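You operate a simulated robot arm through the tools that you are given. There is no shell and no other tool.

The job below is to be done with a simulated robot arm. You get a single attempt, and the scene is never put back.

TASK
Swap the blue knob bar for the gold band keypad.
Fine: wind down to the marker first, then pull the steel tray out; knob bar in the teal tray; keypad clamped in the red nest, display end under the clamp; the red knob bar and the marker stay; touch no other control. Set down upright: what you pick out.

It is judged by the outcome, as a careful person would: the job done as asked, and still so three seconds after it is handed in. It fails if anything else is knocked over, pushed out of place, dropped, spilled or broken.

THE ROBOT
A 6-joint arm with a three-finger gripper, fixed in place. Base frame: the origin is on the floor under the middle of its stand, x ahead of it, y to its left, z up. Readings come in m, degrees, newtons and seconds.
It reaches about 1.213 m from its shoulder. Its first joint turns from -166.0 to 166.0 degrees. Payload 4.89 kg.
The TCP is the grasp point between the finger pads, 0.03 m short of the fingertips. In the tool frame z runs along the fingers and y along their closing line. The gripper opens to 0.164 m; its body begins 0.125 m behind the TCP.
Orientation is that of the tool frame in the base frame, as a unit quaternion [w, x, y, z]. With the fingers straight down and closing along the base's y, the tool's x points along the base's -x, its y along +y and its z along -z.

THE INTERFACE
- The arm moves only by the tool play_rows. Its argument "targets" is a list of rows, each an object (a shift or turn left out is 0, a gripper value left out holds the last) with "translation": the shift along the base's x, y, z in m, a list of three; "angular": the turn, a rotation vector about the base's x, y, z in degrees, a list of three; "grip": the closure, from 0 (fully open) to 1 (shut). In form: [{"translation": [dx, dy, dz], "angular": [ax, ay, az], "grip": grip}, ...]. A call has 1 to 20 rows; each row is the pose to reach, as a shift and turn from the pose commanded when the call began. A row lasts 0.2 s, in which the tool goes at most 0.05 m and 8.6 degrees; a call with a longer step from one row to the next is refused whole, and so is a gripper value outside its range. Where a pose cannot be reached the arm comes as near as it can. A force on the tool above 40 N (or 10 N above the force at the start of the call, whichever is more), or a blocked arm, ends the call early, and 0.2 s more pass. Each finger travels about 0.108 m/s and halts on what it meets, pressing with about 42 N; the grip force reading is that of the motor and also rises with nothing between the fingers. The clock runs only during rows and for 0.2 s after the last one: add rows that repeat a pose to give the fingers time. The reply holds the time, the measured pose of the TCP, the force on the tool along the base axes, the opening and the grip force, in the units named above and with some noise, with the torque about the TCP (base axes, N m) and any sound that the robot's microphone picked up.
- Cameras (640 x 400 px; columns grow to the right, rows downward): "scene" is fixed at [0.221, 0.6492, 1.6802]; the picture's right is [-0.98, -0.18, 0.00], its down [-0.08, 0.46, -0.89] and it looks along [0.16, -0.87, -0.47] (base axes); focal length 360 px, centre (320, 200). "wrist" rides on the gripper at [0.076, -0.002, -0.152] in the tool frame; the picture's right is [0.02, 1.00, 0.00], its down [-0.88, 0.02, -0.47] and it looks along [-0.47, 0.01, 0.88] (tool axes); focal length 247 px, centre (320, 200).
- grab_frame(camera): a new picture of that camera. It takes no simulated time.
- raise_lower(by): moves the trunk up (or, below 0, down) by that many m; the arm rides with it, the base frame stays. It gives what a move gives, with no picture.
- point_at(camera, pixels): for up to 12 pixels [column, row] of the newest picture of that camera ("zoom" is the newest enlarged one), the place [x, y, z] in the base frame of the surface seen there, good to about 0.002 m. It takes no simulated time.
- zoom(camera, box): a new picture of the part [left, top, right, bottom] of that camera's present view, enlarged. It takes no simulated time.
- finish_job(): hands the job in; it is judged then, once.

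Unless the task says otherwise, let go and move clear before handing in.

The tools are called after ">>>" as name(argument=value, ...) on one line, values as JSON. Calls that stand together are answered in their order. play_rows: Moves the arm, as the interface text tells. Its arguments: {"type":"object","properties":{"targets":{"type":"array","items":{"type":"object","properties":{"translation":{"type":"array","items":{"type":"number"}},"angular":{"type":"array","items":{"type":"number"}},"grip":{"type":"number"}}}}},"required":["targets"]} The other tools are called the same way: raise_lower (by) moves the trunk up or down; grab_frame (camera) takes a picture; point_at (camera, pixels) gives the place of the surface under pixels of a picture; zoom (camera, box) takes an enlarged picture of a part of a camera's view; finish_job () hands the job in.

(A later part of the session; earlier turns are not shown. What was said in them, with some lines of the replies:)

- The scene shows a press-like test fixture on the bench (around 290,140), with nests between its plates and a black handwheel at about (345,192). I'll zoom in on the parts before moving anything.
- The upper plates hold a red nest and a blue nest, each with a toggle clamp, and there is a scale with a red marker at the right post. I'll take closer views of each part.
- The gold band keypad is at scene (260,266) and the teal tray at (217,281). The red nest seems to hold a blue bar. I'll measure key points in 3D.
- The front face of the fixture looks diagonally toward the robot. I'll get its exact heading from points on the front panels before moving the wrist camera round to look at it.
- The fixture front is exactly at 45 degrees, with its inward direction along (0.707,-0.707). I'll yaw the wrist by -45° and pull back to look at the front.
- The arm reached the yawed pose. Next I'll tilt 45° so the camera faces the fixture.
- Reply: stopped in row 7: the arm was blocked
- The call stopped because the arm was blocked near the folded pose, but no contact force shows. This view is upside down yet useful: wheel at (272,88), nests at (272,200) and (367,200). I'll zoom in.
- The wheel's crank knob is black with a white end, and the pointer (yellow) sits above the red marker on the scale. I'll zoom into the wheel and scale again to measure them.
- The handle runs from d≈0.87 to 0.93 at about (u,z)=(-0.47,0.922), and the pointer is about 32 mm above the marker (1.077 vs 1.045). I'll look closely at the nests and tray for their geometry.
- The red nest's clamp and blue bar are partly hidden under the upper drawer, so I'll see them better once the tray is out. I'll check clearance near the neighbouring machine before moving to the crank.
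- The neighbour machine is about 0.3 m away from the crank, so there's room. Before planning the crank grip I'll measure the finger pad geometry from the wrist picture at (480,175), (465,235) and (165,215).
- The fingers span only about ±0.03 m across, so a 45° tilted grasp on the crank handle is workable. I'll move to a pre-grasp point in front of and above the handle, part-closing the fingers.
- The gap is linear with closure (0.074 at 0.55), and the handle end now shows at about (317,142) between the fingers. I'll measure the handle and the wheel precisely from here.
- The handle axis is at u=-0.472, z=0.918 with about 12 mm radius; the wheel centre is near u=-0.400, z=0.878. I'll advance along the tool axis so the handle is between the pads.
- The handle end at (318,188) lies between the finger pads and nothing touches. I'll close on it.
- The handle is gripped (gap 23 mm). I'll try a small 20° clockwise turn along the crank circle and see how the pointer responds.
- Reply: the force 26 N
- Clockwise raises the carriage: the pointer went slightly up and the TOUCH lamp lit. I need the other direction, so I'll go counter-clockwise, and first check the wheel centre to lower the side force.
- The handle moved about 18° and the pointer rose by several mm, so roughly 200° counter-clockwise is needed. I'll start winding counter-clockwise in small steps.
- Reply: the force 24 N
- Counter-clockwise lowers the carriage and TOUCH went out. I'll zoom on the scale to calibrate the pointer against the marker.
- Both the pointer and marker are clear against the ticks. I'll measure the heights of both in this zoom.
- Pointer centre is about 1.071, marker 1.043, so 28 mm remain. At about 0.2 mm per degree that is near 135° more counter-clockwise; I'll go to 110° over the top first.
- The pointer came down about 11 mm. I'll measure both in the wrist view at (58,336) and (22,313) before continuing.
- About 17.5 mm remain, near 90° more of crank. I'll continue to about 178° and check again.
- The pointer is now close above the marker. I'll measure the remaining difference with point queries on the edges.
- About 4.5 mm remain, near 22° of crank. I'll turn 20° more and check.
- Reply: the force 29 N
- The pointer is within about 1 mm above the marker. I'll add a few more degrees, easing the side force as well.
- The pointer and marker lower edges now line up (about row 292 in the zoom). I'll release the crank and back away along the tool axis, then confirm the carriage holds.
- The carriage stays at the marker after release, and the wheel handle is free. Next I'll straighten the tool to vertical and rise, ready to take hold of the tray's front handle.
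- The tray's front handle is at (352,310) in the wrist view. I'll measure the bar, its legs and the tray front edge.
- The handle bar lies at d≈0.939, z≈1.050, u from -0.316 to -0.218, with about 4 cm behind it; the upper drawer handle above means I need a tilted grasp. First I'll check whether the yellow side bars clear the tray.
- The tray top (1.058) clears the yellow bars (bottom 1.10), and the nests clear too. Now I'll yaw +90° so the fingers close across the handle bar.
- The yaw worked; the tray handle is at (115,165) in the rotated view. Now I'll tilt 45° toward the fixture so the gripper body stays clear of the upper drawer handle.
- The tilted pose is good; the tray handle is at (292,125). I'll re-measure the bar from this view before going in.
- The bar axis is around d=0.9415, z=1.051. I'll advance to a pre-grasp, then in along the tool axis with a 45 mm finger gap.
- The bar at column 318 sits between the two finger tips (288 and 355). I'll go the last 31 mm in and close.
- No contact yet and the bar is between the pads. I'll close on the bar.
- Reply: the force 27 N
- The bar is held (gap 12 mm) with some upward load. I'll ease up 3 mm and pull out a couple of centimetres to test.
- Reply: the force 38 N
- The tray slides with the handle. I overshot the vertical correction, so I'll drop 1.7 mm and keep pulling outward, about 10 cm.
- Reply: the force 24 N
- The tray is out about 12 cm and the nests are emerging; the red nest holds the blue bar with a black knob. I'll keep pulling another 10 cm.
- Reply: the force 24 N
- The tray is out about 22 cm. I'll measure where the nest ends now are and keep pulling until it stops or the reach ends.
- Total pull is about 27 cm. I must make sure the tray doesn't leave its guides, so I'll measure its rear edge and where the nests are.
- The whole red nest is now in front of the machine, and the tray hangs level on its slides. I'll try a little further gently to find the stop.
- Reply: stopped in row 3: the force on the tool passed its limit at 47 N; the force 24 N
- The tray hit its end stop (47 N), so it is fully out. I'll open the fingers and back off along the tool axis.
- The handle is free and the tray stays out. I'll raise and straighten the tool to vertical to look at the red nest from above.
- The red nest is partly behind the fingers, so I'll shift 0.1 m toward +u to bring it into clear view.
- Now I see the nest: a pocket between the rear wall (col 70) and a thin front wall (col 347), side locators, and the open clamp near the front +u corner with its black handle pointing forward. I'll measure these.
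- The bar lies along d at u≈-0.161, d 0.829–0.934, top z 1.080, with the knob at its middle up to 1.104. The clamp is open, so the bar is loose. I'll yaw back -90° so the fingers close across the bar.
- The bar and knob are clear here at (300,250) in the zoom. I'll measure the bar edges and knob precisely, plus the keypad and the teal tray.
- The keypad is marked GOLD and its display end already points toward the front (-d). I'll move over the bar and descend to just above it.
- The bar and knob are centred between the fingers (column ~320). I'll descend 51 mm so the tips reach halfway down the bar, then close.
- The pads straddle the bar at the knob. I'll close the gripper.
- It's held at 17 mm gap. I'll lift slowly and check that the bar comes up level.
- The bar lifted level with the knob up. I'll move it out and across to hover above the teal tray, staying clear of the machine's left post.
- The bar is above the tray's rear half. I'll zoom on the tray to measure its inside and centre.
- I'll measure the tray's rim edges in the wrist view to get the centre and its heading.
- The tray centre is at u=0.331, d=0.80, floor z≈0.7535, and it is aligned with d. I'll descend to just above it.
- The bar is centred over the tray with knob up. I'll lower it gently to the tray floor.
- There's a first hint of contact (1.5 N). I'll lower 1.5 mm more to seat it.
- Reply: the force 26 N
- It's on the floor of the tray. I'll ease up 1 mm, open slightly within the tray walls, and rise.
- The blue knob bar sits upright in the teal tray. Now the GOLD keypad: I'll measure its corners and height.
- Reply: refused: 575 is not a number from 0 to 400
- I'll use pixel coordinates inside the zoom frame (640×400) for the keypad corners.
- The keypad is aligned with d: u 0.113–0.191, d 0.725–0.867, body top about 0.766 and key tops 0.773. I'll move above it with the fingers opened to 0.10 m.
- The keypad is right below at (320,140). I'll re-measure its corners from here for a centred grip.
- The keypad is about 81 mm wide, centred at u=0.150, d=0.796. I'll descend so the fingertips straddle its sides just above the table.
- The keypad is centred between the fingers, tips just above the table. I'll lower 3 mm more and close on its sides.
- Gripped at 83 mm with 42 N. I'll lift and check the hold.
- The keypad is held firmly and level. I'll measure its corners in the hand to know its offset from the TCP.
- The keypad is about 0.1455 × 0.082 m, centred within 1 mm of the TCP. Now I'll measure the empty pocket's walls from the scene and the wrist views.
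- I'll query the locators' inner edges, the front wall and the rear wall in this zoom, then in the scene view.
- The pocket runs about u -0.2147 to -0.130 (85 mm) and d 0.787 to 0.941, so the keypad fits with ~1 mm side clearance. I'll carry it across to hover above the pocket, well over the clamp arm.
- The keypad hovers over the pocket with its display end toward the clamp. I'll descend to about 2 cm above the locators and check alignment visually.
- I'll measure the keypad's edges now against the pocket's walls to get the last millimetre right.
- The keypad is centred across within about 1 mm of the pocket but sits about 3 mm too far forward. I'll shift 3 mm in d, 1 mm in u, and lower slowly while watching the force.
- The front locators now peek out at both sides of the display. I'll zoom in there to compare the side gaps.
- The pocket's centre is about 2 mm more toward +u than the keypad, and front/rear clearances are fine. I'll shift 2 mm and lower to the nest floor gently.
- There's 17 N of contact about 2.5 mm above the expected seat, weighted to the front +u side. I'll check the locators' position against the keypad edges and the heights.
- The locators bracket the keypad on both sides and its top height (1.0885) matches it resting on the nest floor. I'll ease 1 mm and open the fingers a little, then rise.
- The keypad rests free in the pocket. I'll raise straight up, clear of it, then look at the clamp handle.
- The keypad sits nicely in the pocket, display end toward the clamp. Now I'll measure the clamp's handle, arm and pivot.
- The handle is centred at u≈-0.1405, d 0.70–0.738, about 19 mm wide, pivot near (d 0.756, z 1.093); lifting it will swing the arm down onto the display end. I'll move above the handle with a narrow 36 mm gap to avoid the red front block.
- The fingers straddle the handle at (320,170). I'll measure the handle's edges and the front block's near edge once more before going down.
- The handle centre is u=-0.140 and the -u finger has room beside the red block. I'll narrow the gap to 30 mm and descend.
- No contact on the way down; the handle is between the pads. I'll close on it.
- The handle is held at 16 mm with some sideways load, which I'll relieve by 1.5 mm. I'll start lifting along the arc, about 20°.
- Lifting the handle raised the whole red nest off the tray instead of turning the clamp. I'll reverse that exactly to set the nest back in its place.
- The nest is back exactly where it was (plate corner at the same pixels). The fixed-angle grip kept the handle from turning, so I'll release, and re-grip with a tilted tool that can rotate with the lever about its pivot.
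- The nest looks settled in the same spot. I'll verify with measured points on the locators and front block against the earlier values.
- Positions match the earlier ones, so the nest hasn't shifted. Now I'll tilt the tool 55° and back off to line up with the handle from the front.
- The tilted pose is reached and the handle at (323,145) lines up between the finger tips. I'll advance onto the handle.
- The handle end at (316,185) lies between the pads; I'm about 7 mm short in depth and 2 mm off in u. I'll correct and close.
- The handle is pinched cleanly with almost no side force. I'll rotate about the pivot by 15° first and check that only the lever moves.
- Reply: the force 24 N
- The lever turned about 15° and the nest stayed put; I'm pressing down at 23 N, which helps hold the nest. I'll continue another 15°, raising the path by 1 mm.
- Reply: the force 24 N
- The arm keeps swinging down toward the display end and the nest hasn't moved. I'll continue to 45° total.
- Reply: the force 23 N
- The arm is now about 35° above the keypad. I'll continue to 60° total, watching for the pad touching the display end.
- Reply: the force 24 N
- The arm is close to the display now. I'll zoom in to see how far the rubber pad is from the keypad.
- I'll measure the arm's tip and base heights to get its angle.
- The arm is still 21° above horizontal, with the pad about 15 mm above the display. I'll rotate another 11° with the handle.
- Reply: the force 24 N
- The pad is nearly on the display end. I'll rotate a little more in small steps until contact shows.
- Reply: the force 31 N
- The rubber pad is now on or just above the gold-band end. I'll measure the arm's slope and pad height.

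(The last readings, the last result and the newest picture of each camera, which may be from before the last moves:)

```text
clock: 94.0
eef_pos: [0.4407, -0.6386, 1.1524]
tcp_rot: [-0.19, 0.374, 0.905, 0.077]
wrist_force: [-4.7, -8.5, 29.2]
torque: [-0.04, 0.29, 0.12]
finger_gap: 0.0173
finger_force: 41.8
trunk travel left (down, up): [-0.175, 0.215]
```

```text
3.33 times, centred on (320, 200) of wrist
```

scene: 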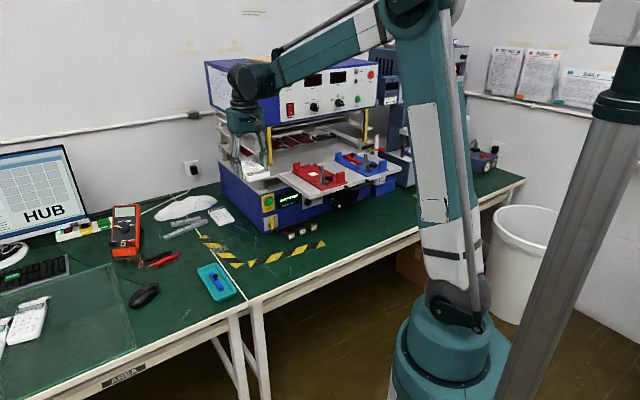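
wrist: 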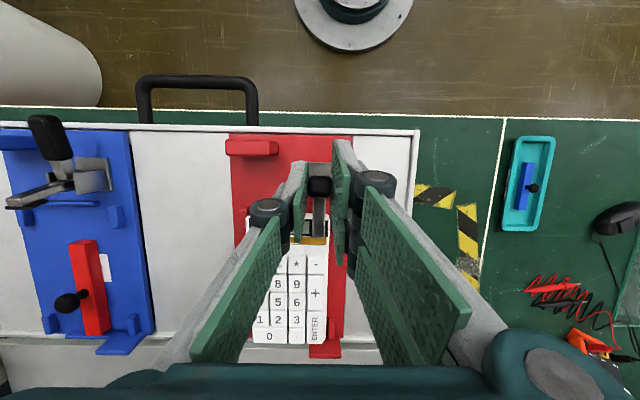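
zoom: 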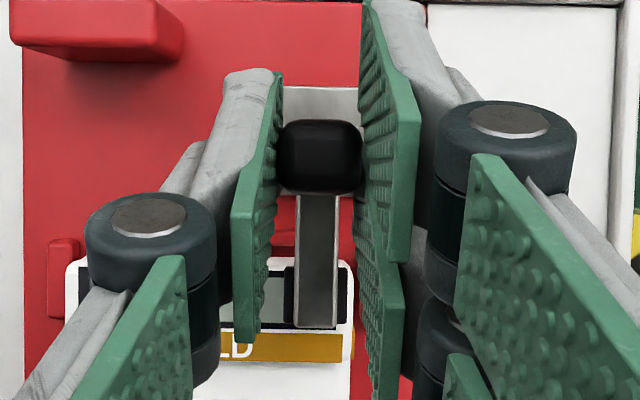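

The arm is about 4° from level with the pad within 1–2 mm of the display. I'll turn the last few degrees gently.

>>> play_rows(targets=[{"translation": [0.0013, -0.0013, -0.0003], "angular": [1.326, 1.326, 0]}, {"translation": [0.0026, -0.0026, -0.0007], "angular": [2.652, 2.652, 0]}, {"translation": [0.0026, -0.0026, -0.0007], "angular": [2.652, 2.652, 0]}])

>>> zoom(camera="scene", box=[306, 162, 338, 182])

>>> point_at(camera="zoom", pixels=[[235, 210], [260, 225], [285, 242], [305, 255], [225, 242], [235, 250], [420, 210], [190, 300]])

```text
clock: 94.8
eef_pos: [0.4439, -0.6413, 1.1514]
tcp_rot: [-0.207, 0.371, 0.901, 0.081]
wrist_force: [1.0, 10.4, 26.0]
torque: [0.62, 0.2, 0.07]
finger_gap: 0.0171
finger_force: 42.1
trunk travel left (down, up): [-0.175, 0.215]
```

```text
16.00 times, centred on (322, 172) of scene
```

zoom: 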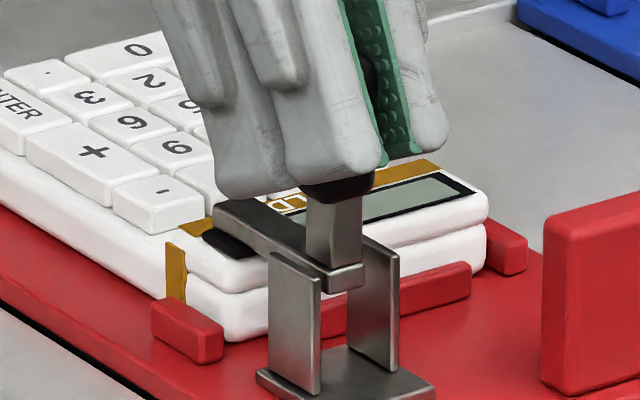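

```text
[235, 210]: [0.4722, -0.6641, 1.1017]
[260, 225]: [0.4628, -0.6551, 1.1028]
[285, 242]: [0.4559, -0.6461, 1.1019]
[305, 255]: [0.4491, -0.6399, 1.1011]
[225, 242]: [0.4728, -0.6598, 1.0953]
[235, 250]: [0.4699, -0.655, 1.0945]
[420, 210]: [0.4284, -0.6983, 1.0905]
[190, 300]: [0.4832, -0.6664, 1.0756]
```

The torque reversed sign: the pad is now pressing on the display end. I'll open the fingers slightly and see whether the clamp stays closed.

>>> play_rows(targets=[{"translation": [0, 0, 0], "grip": 0.87}, {"translation": [0, 0, 0], "grip": 0.817}, {"translation": [0, 0, 0], "grip": 0.817}, {"translation": [0, 0, 0], "grip": 0.817}])

>>> zoom(camera="scene", box=[306, 162, 338, 182])

>>> zoom(camera="wrist", box=[270, 140, 370, 260])

```text
clock: 95.8
eef_pos: [0.4435, -0.6425, 1.1505]
tcp_rot: [-0.208, 0.372, 0.901, 0.081]
wrist_force: [0.5, -0.3, 0.1]
torque: [-0.01, -0.03, 0.03]
finger_gap: 0.0297
finger_force: 0.0
trunk travel left (down, up): [-0.175, 0.215]
```

```text
16.00 times, centred on (322, 172) of scene
```

zoom: 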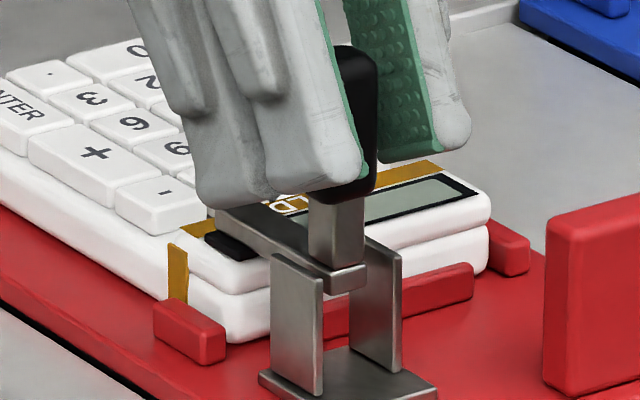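

```text
3.33 times, centred on (320, 200) of wrist
```

zoom: 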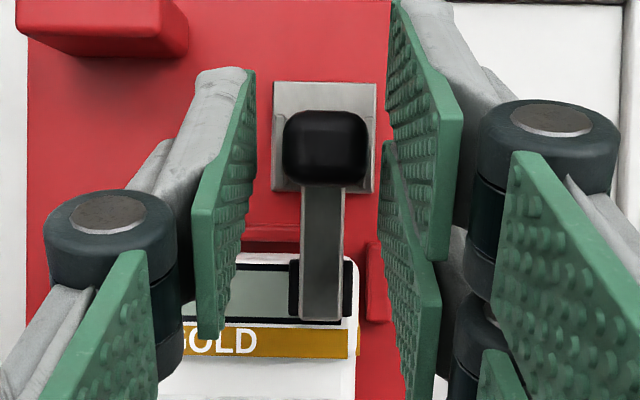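

The clamp holds by itself: arm level, pad on the display end, handle upright. I'll rise clear of the handle and straighten the tool while backing off.

>>> play_rows(targets=[{"translation": [-0.003, 0.003, 0.02]}, {"translation": [-0.008, 0.008, 0.045]}, {"translation": [-0.015, 0.015, 0.075]}, {"translation": [-0.025, 0.025, 0.1], "angular": [-5.6, -5.6, 0]}, {"translation": [-0.035, 0.035, 0.12], "angular": [-11.2, -11.2, 0]}, {"translation": [-0.05, 0.05, 0.13], "angular": [-16.97, -16.97, 0]}, {"translation": [-0.06, 0.06, 0.14], "angular": [-16.97, -16.97, 0]}, {"translation": [-0.06, 0.06, 0.14], "angular": [-16.97, -16.97, 0], "grip": 0.5}])

>>> grab_frame(camera="wrist")

>>> grab_frame(camera="scene")

>>> zoom(camera="scene", box=[285, 145, 349, 190])

```text
clock: 97.6
eef_pos: [0.3852, -0.5813, 1.2915]
tcp_rot: [-0.028, 0.382, 0.924, 0.01]
wrist_force: [-0.9, 0.5, 1.0]
torque: [-0.16, -0.13, 0.0]
finger_gap: 0.0817
finger_force: 0.0
trunk travel left (down, up): [-0.175, 0.215]
```

```text
taken
```

wrist: 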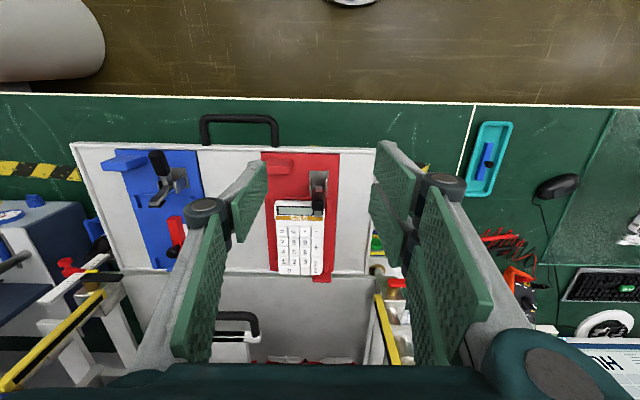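

```text
taken
```

scene: 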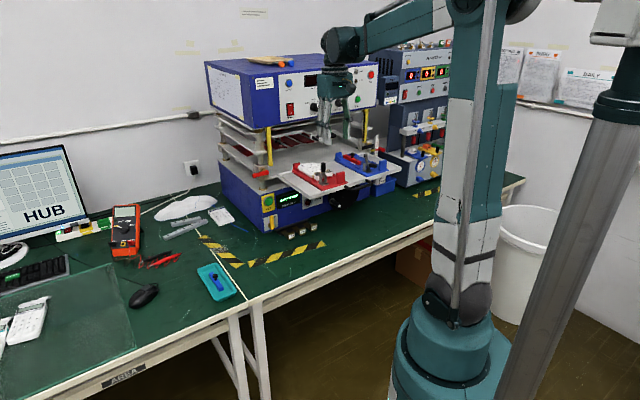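

```text
8.89 times, centred on (317, 168) of scene
```

zoom: 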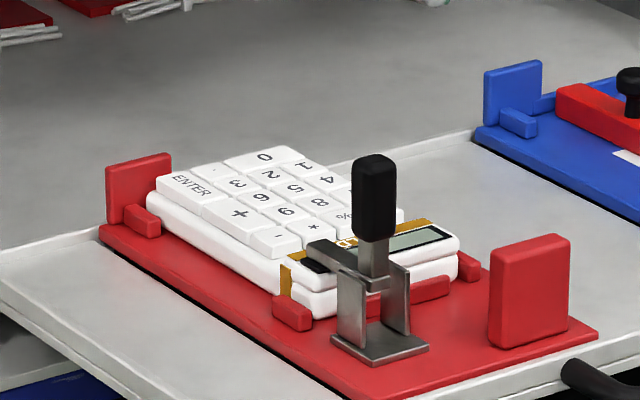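

The clamp stays closed over the display end. I'll zoom in on the pad to check it truly rests on the keypad.

>>> zoom(camera="scene", box=[312, 168, 332, 180])

>>> zoom(camera="wrist", box=[250, 150, 350, 290])

```text
16.00 times, centred on (322, 174) of scene
```

zoom: 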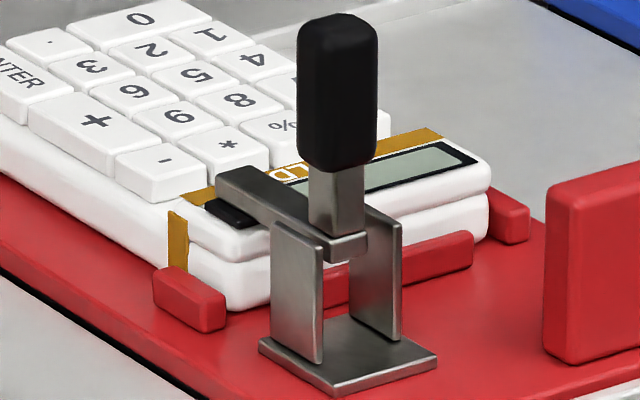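

```text
2.86 times, centred on (300, 220) of wrist
```

zoom: 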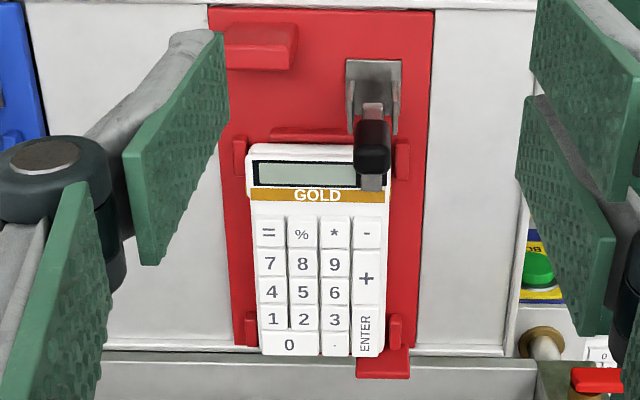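

The rubber pad lies on the display end at (230,213). I'll measure the arm's level and the nest/tray positions to confirm the final state.

>>> zoom(camera="scene", box=[312, 168, 332, 180])

>>> point_at(camera="zoom", pixels=[[235, 178], [260, 195], [285, 212], [222, 213], [235, 220], [245, 225], [430, 175], [200, 235], [340, 60], [335, 200], [225, 208], [215, 212]])

>>> point_at(camera="wrist", pixels=[[317, 214], [318, 206], [320, 200], [285, 208], [300, 208], [316, 260], [277, 210], [326, 213], [297, 272], [277, 270], [330, 270], [290, 168]])

```text
16.00 times, centred on (322, 174) of scene
```

zoom: 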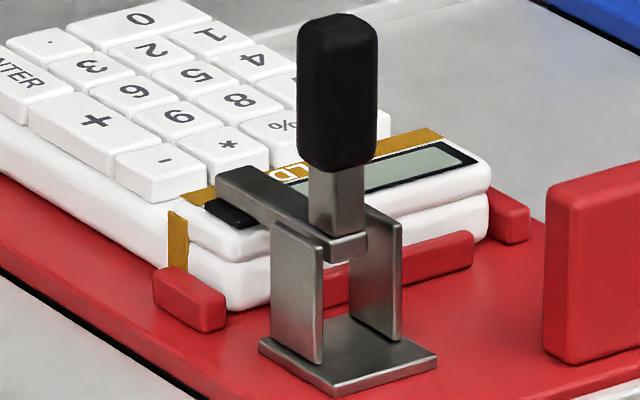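

```text
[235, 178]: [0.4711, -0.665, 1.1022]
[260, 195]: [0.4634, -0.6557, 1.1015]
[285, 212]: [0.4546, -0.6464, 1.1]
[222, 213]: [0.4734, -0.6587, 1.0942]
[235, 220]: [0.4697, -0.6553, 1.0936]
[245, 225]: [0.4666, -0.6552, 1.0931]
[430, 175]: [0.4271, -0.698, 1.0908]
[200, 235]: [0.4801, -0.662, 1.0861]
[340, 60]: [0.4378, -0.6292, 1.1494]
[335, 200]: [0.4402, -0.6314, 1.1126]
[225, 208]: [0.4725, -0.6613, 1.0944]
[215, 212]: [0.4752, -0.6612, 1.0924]
```

```text
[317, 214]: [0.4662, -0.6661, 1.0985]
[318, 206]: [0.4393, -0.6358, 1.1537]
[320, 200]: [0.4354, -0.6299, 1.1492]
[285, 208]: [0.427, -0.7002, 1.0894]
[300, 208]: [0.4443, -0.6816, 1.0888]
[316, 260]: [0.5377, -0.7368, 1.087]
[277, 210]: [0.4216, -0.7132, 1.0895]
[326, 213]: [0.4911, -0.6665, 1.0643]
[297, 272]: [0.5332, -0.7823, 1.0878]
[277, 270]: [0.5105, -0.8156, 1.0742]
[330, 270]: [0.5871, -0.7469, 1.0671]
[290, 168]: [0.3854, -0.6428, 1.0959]
```

The pad's lower edge (≈1.091) matches the display top (≈1.0905), so the clamp is bearing on the display end. Last checks: pointer against marker, knob bar in tray, and everything else.

>>> zoom(camera="scene", box=[370, 140, 386, 150])

>>> zoom(camera="scene", box=[190, 100, 420, 300])

>>> zoom(camera="scene", box=[180, 250, 260, 305])

```text
16.00 times, centred on (378, 145) of scene
```

zoom: 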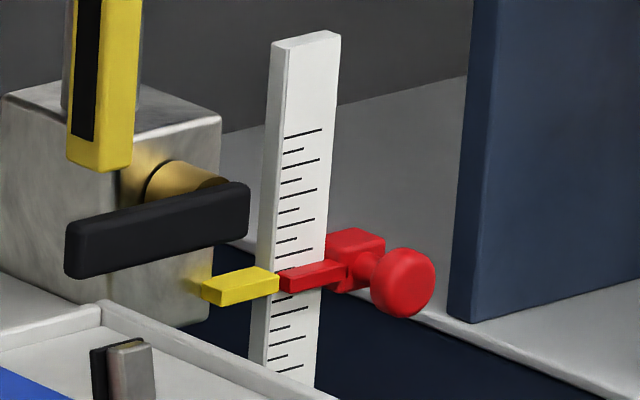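

```text
2.00 times, centred on (305, 200) of scene
```

zoom: 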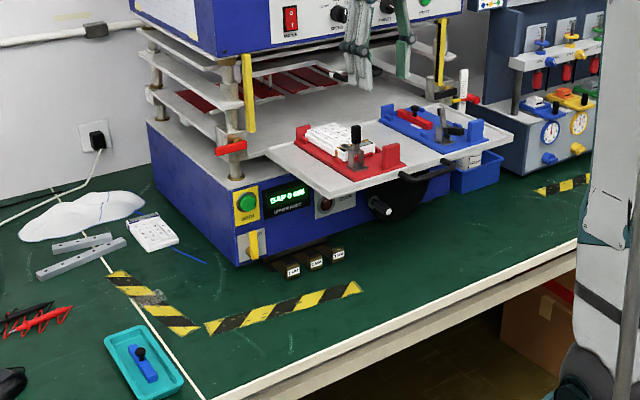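

```text
7.27 times, centred on (220, 278) of scene
```

zoom: 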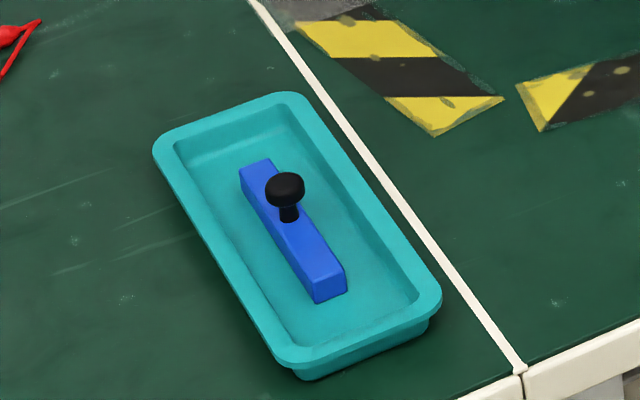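

Everything is in place: pointer level with the marker, knob bar upright in the teal tray, keypad clamped. I'll move further clear, let a few seconds pass, and check once more.

>>> play_rows(targets=[{"translation": [-0.02, 0.02, 0.03]}, {"translation": [-0.04, 0.04, 0.06]}, {"translation": [-0.06, 0.06, 0.08]}, {"translation": [-0.06, 0.06, 0.08]}, {"translation": [-0.06, 0.06, 0.08]}, {"translation": [-0.06, 0.06, 0.08]}, {"translation": [-0.06, 0.06, 0.08]}, {"translation": [-0.06, 0.06, 0.08]}, {"translation": [-0.06, 0.06, 0.08]}, {"translation": [-0.06, 0.06, 0.08]}, {"translation": [-0.06, 0.06, 0.08]}, {"translation": [-0.06, 0.06, 0.08]}, {"translation": [-0.06, 0.06, 0.08]}, {"translation": [-0.06, 0.06, 0.08]}, {"translation": [-0.06, 0.06, 0.08]}])

>>> zoom(camera="scene", box=[285, 145, 349, 190])

>>> grab_frame(camera="wrist")

>>> grab_frame(camera="scene")

```text
clock: 100.8
eef_pos: [0.324, -0.5218, 1.3693]
tcp_rot: [-0.028, 0.382, 0.924, 0.01]
wrist_force: [0.0, 0.4, 0.2]
torque: [0.02, 0.01, 0.0]
finger_gap: 0.0821
finger_force: 0.1
trunk travel left (down, up): [-0.175, 0.215]
```

```text
8.89 times, centred on (317, 168) of scene
```

zoom: 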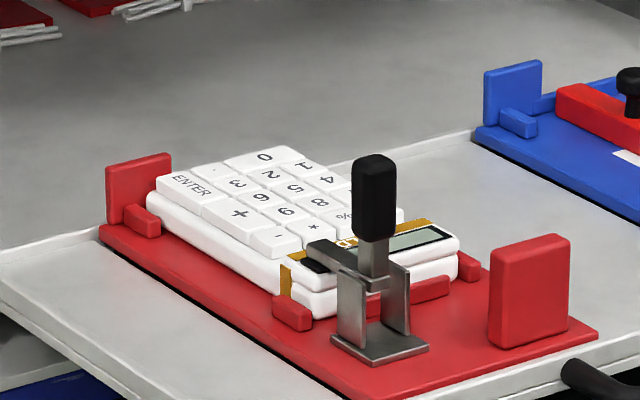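

```text
taken
```

wrist: 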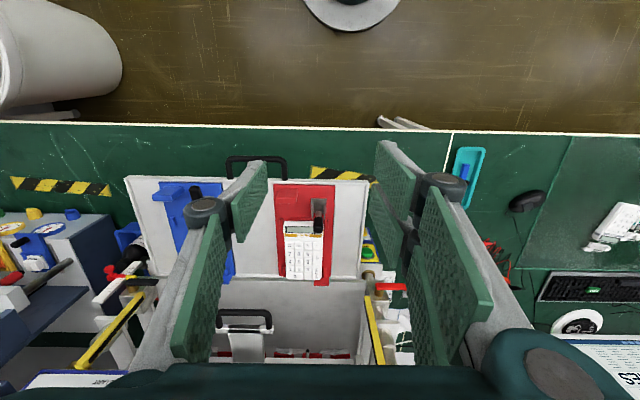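

```text
taken
```

scene: 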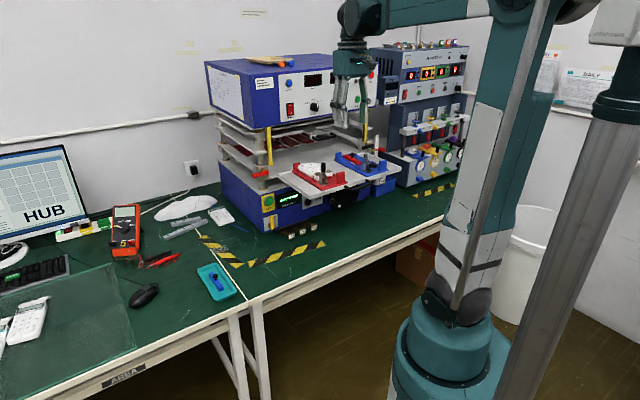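

After more than three seconds nothing has moved. The keypad is clamped in the red nest, the clamp handle is upright, the tray is out, and the knob bar is upright in the teal tray. The arm is clear, so I'm handing the job in.

>>> finish_job()

```text
The job is handed in.
```

The swap is done and handed in. About three seconds before hand-in, with the arm clear, everything was holding still.

- **Winding:** the carriage is wound down so its pointer lines up with the red marker. My first 20° turn went the wrong way: it raised the carriage slightly and lit the TOUCH lamp. I reversed at once and the lamp went out.
- **Steel tray:** it is pulled out fully to its end stop.
- **Blue knob bar:** it stands upright in the teal tray.
- **Gold band keypad:** it sits in the red nest with its display end toward the clamp. The clamp is closed and its pad rests on the display end.
- **Left as they were:** the red knob bar and the marker stayed put. I used only the handwheel, the tray handle and the red nest's clamp.

On my first try at closing the clamp, I lifted the whole red nest about 15 mm off the tray, with the keypad in it. I lowered it straight back down. The camera measurements afterwards matched its earlier position to within about 2 mm. The second try turned the clamp properly, with the nest shifting no more than about half a millimetre.
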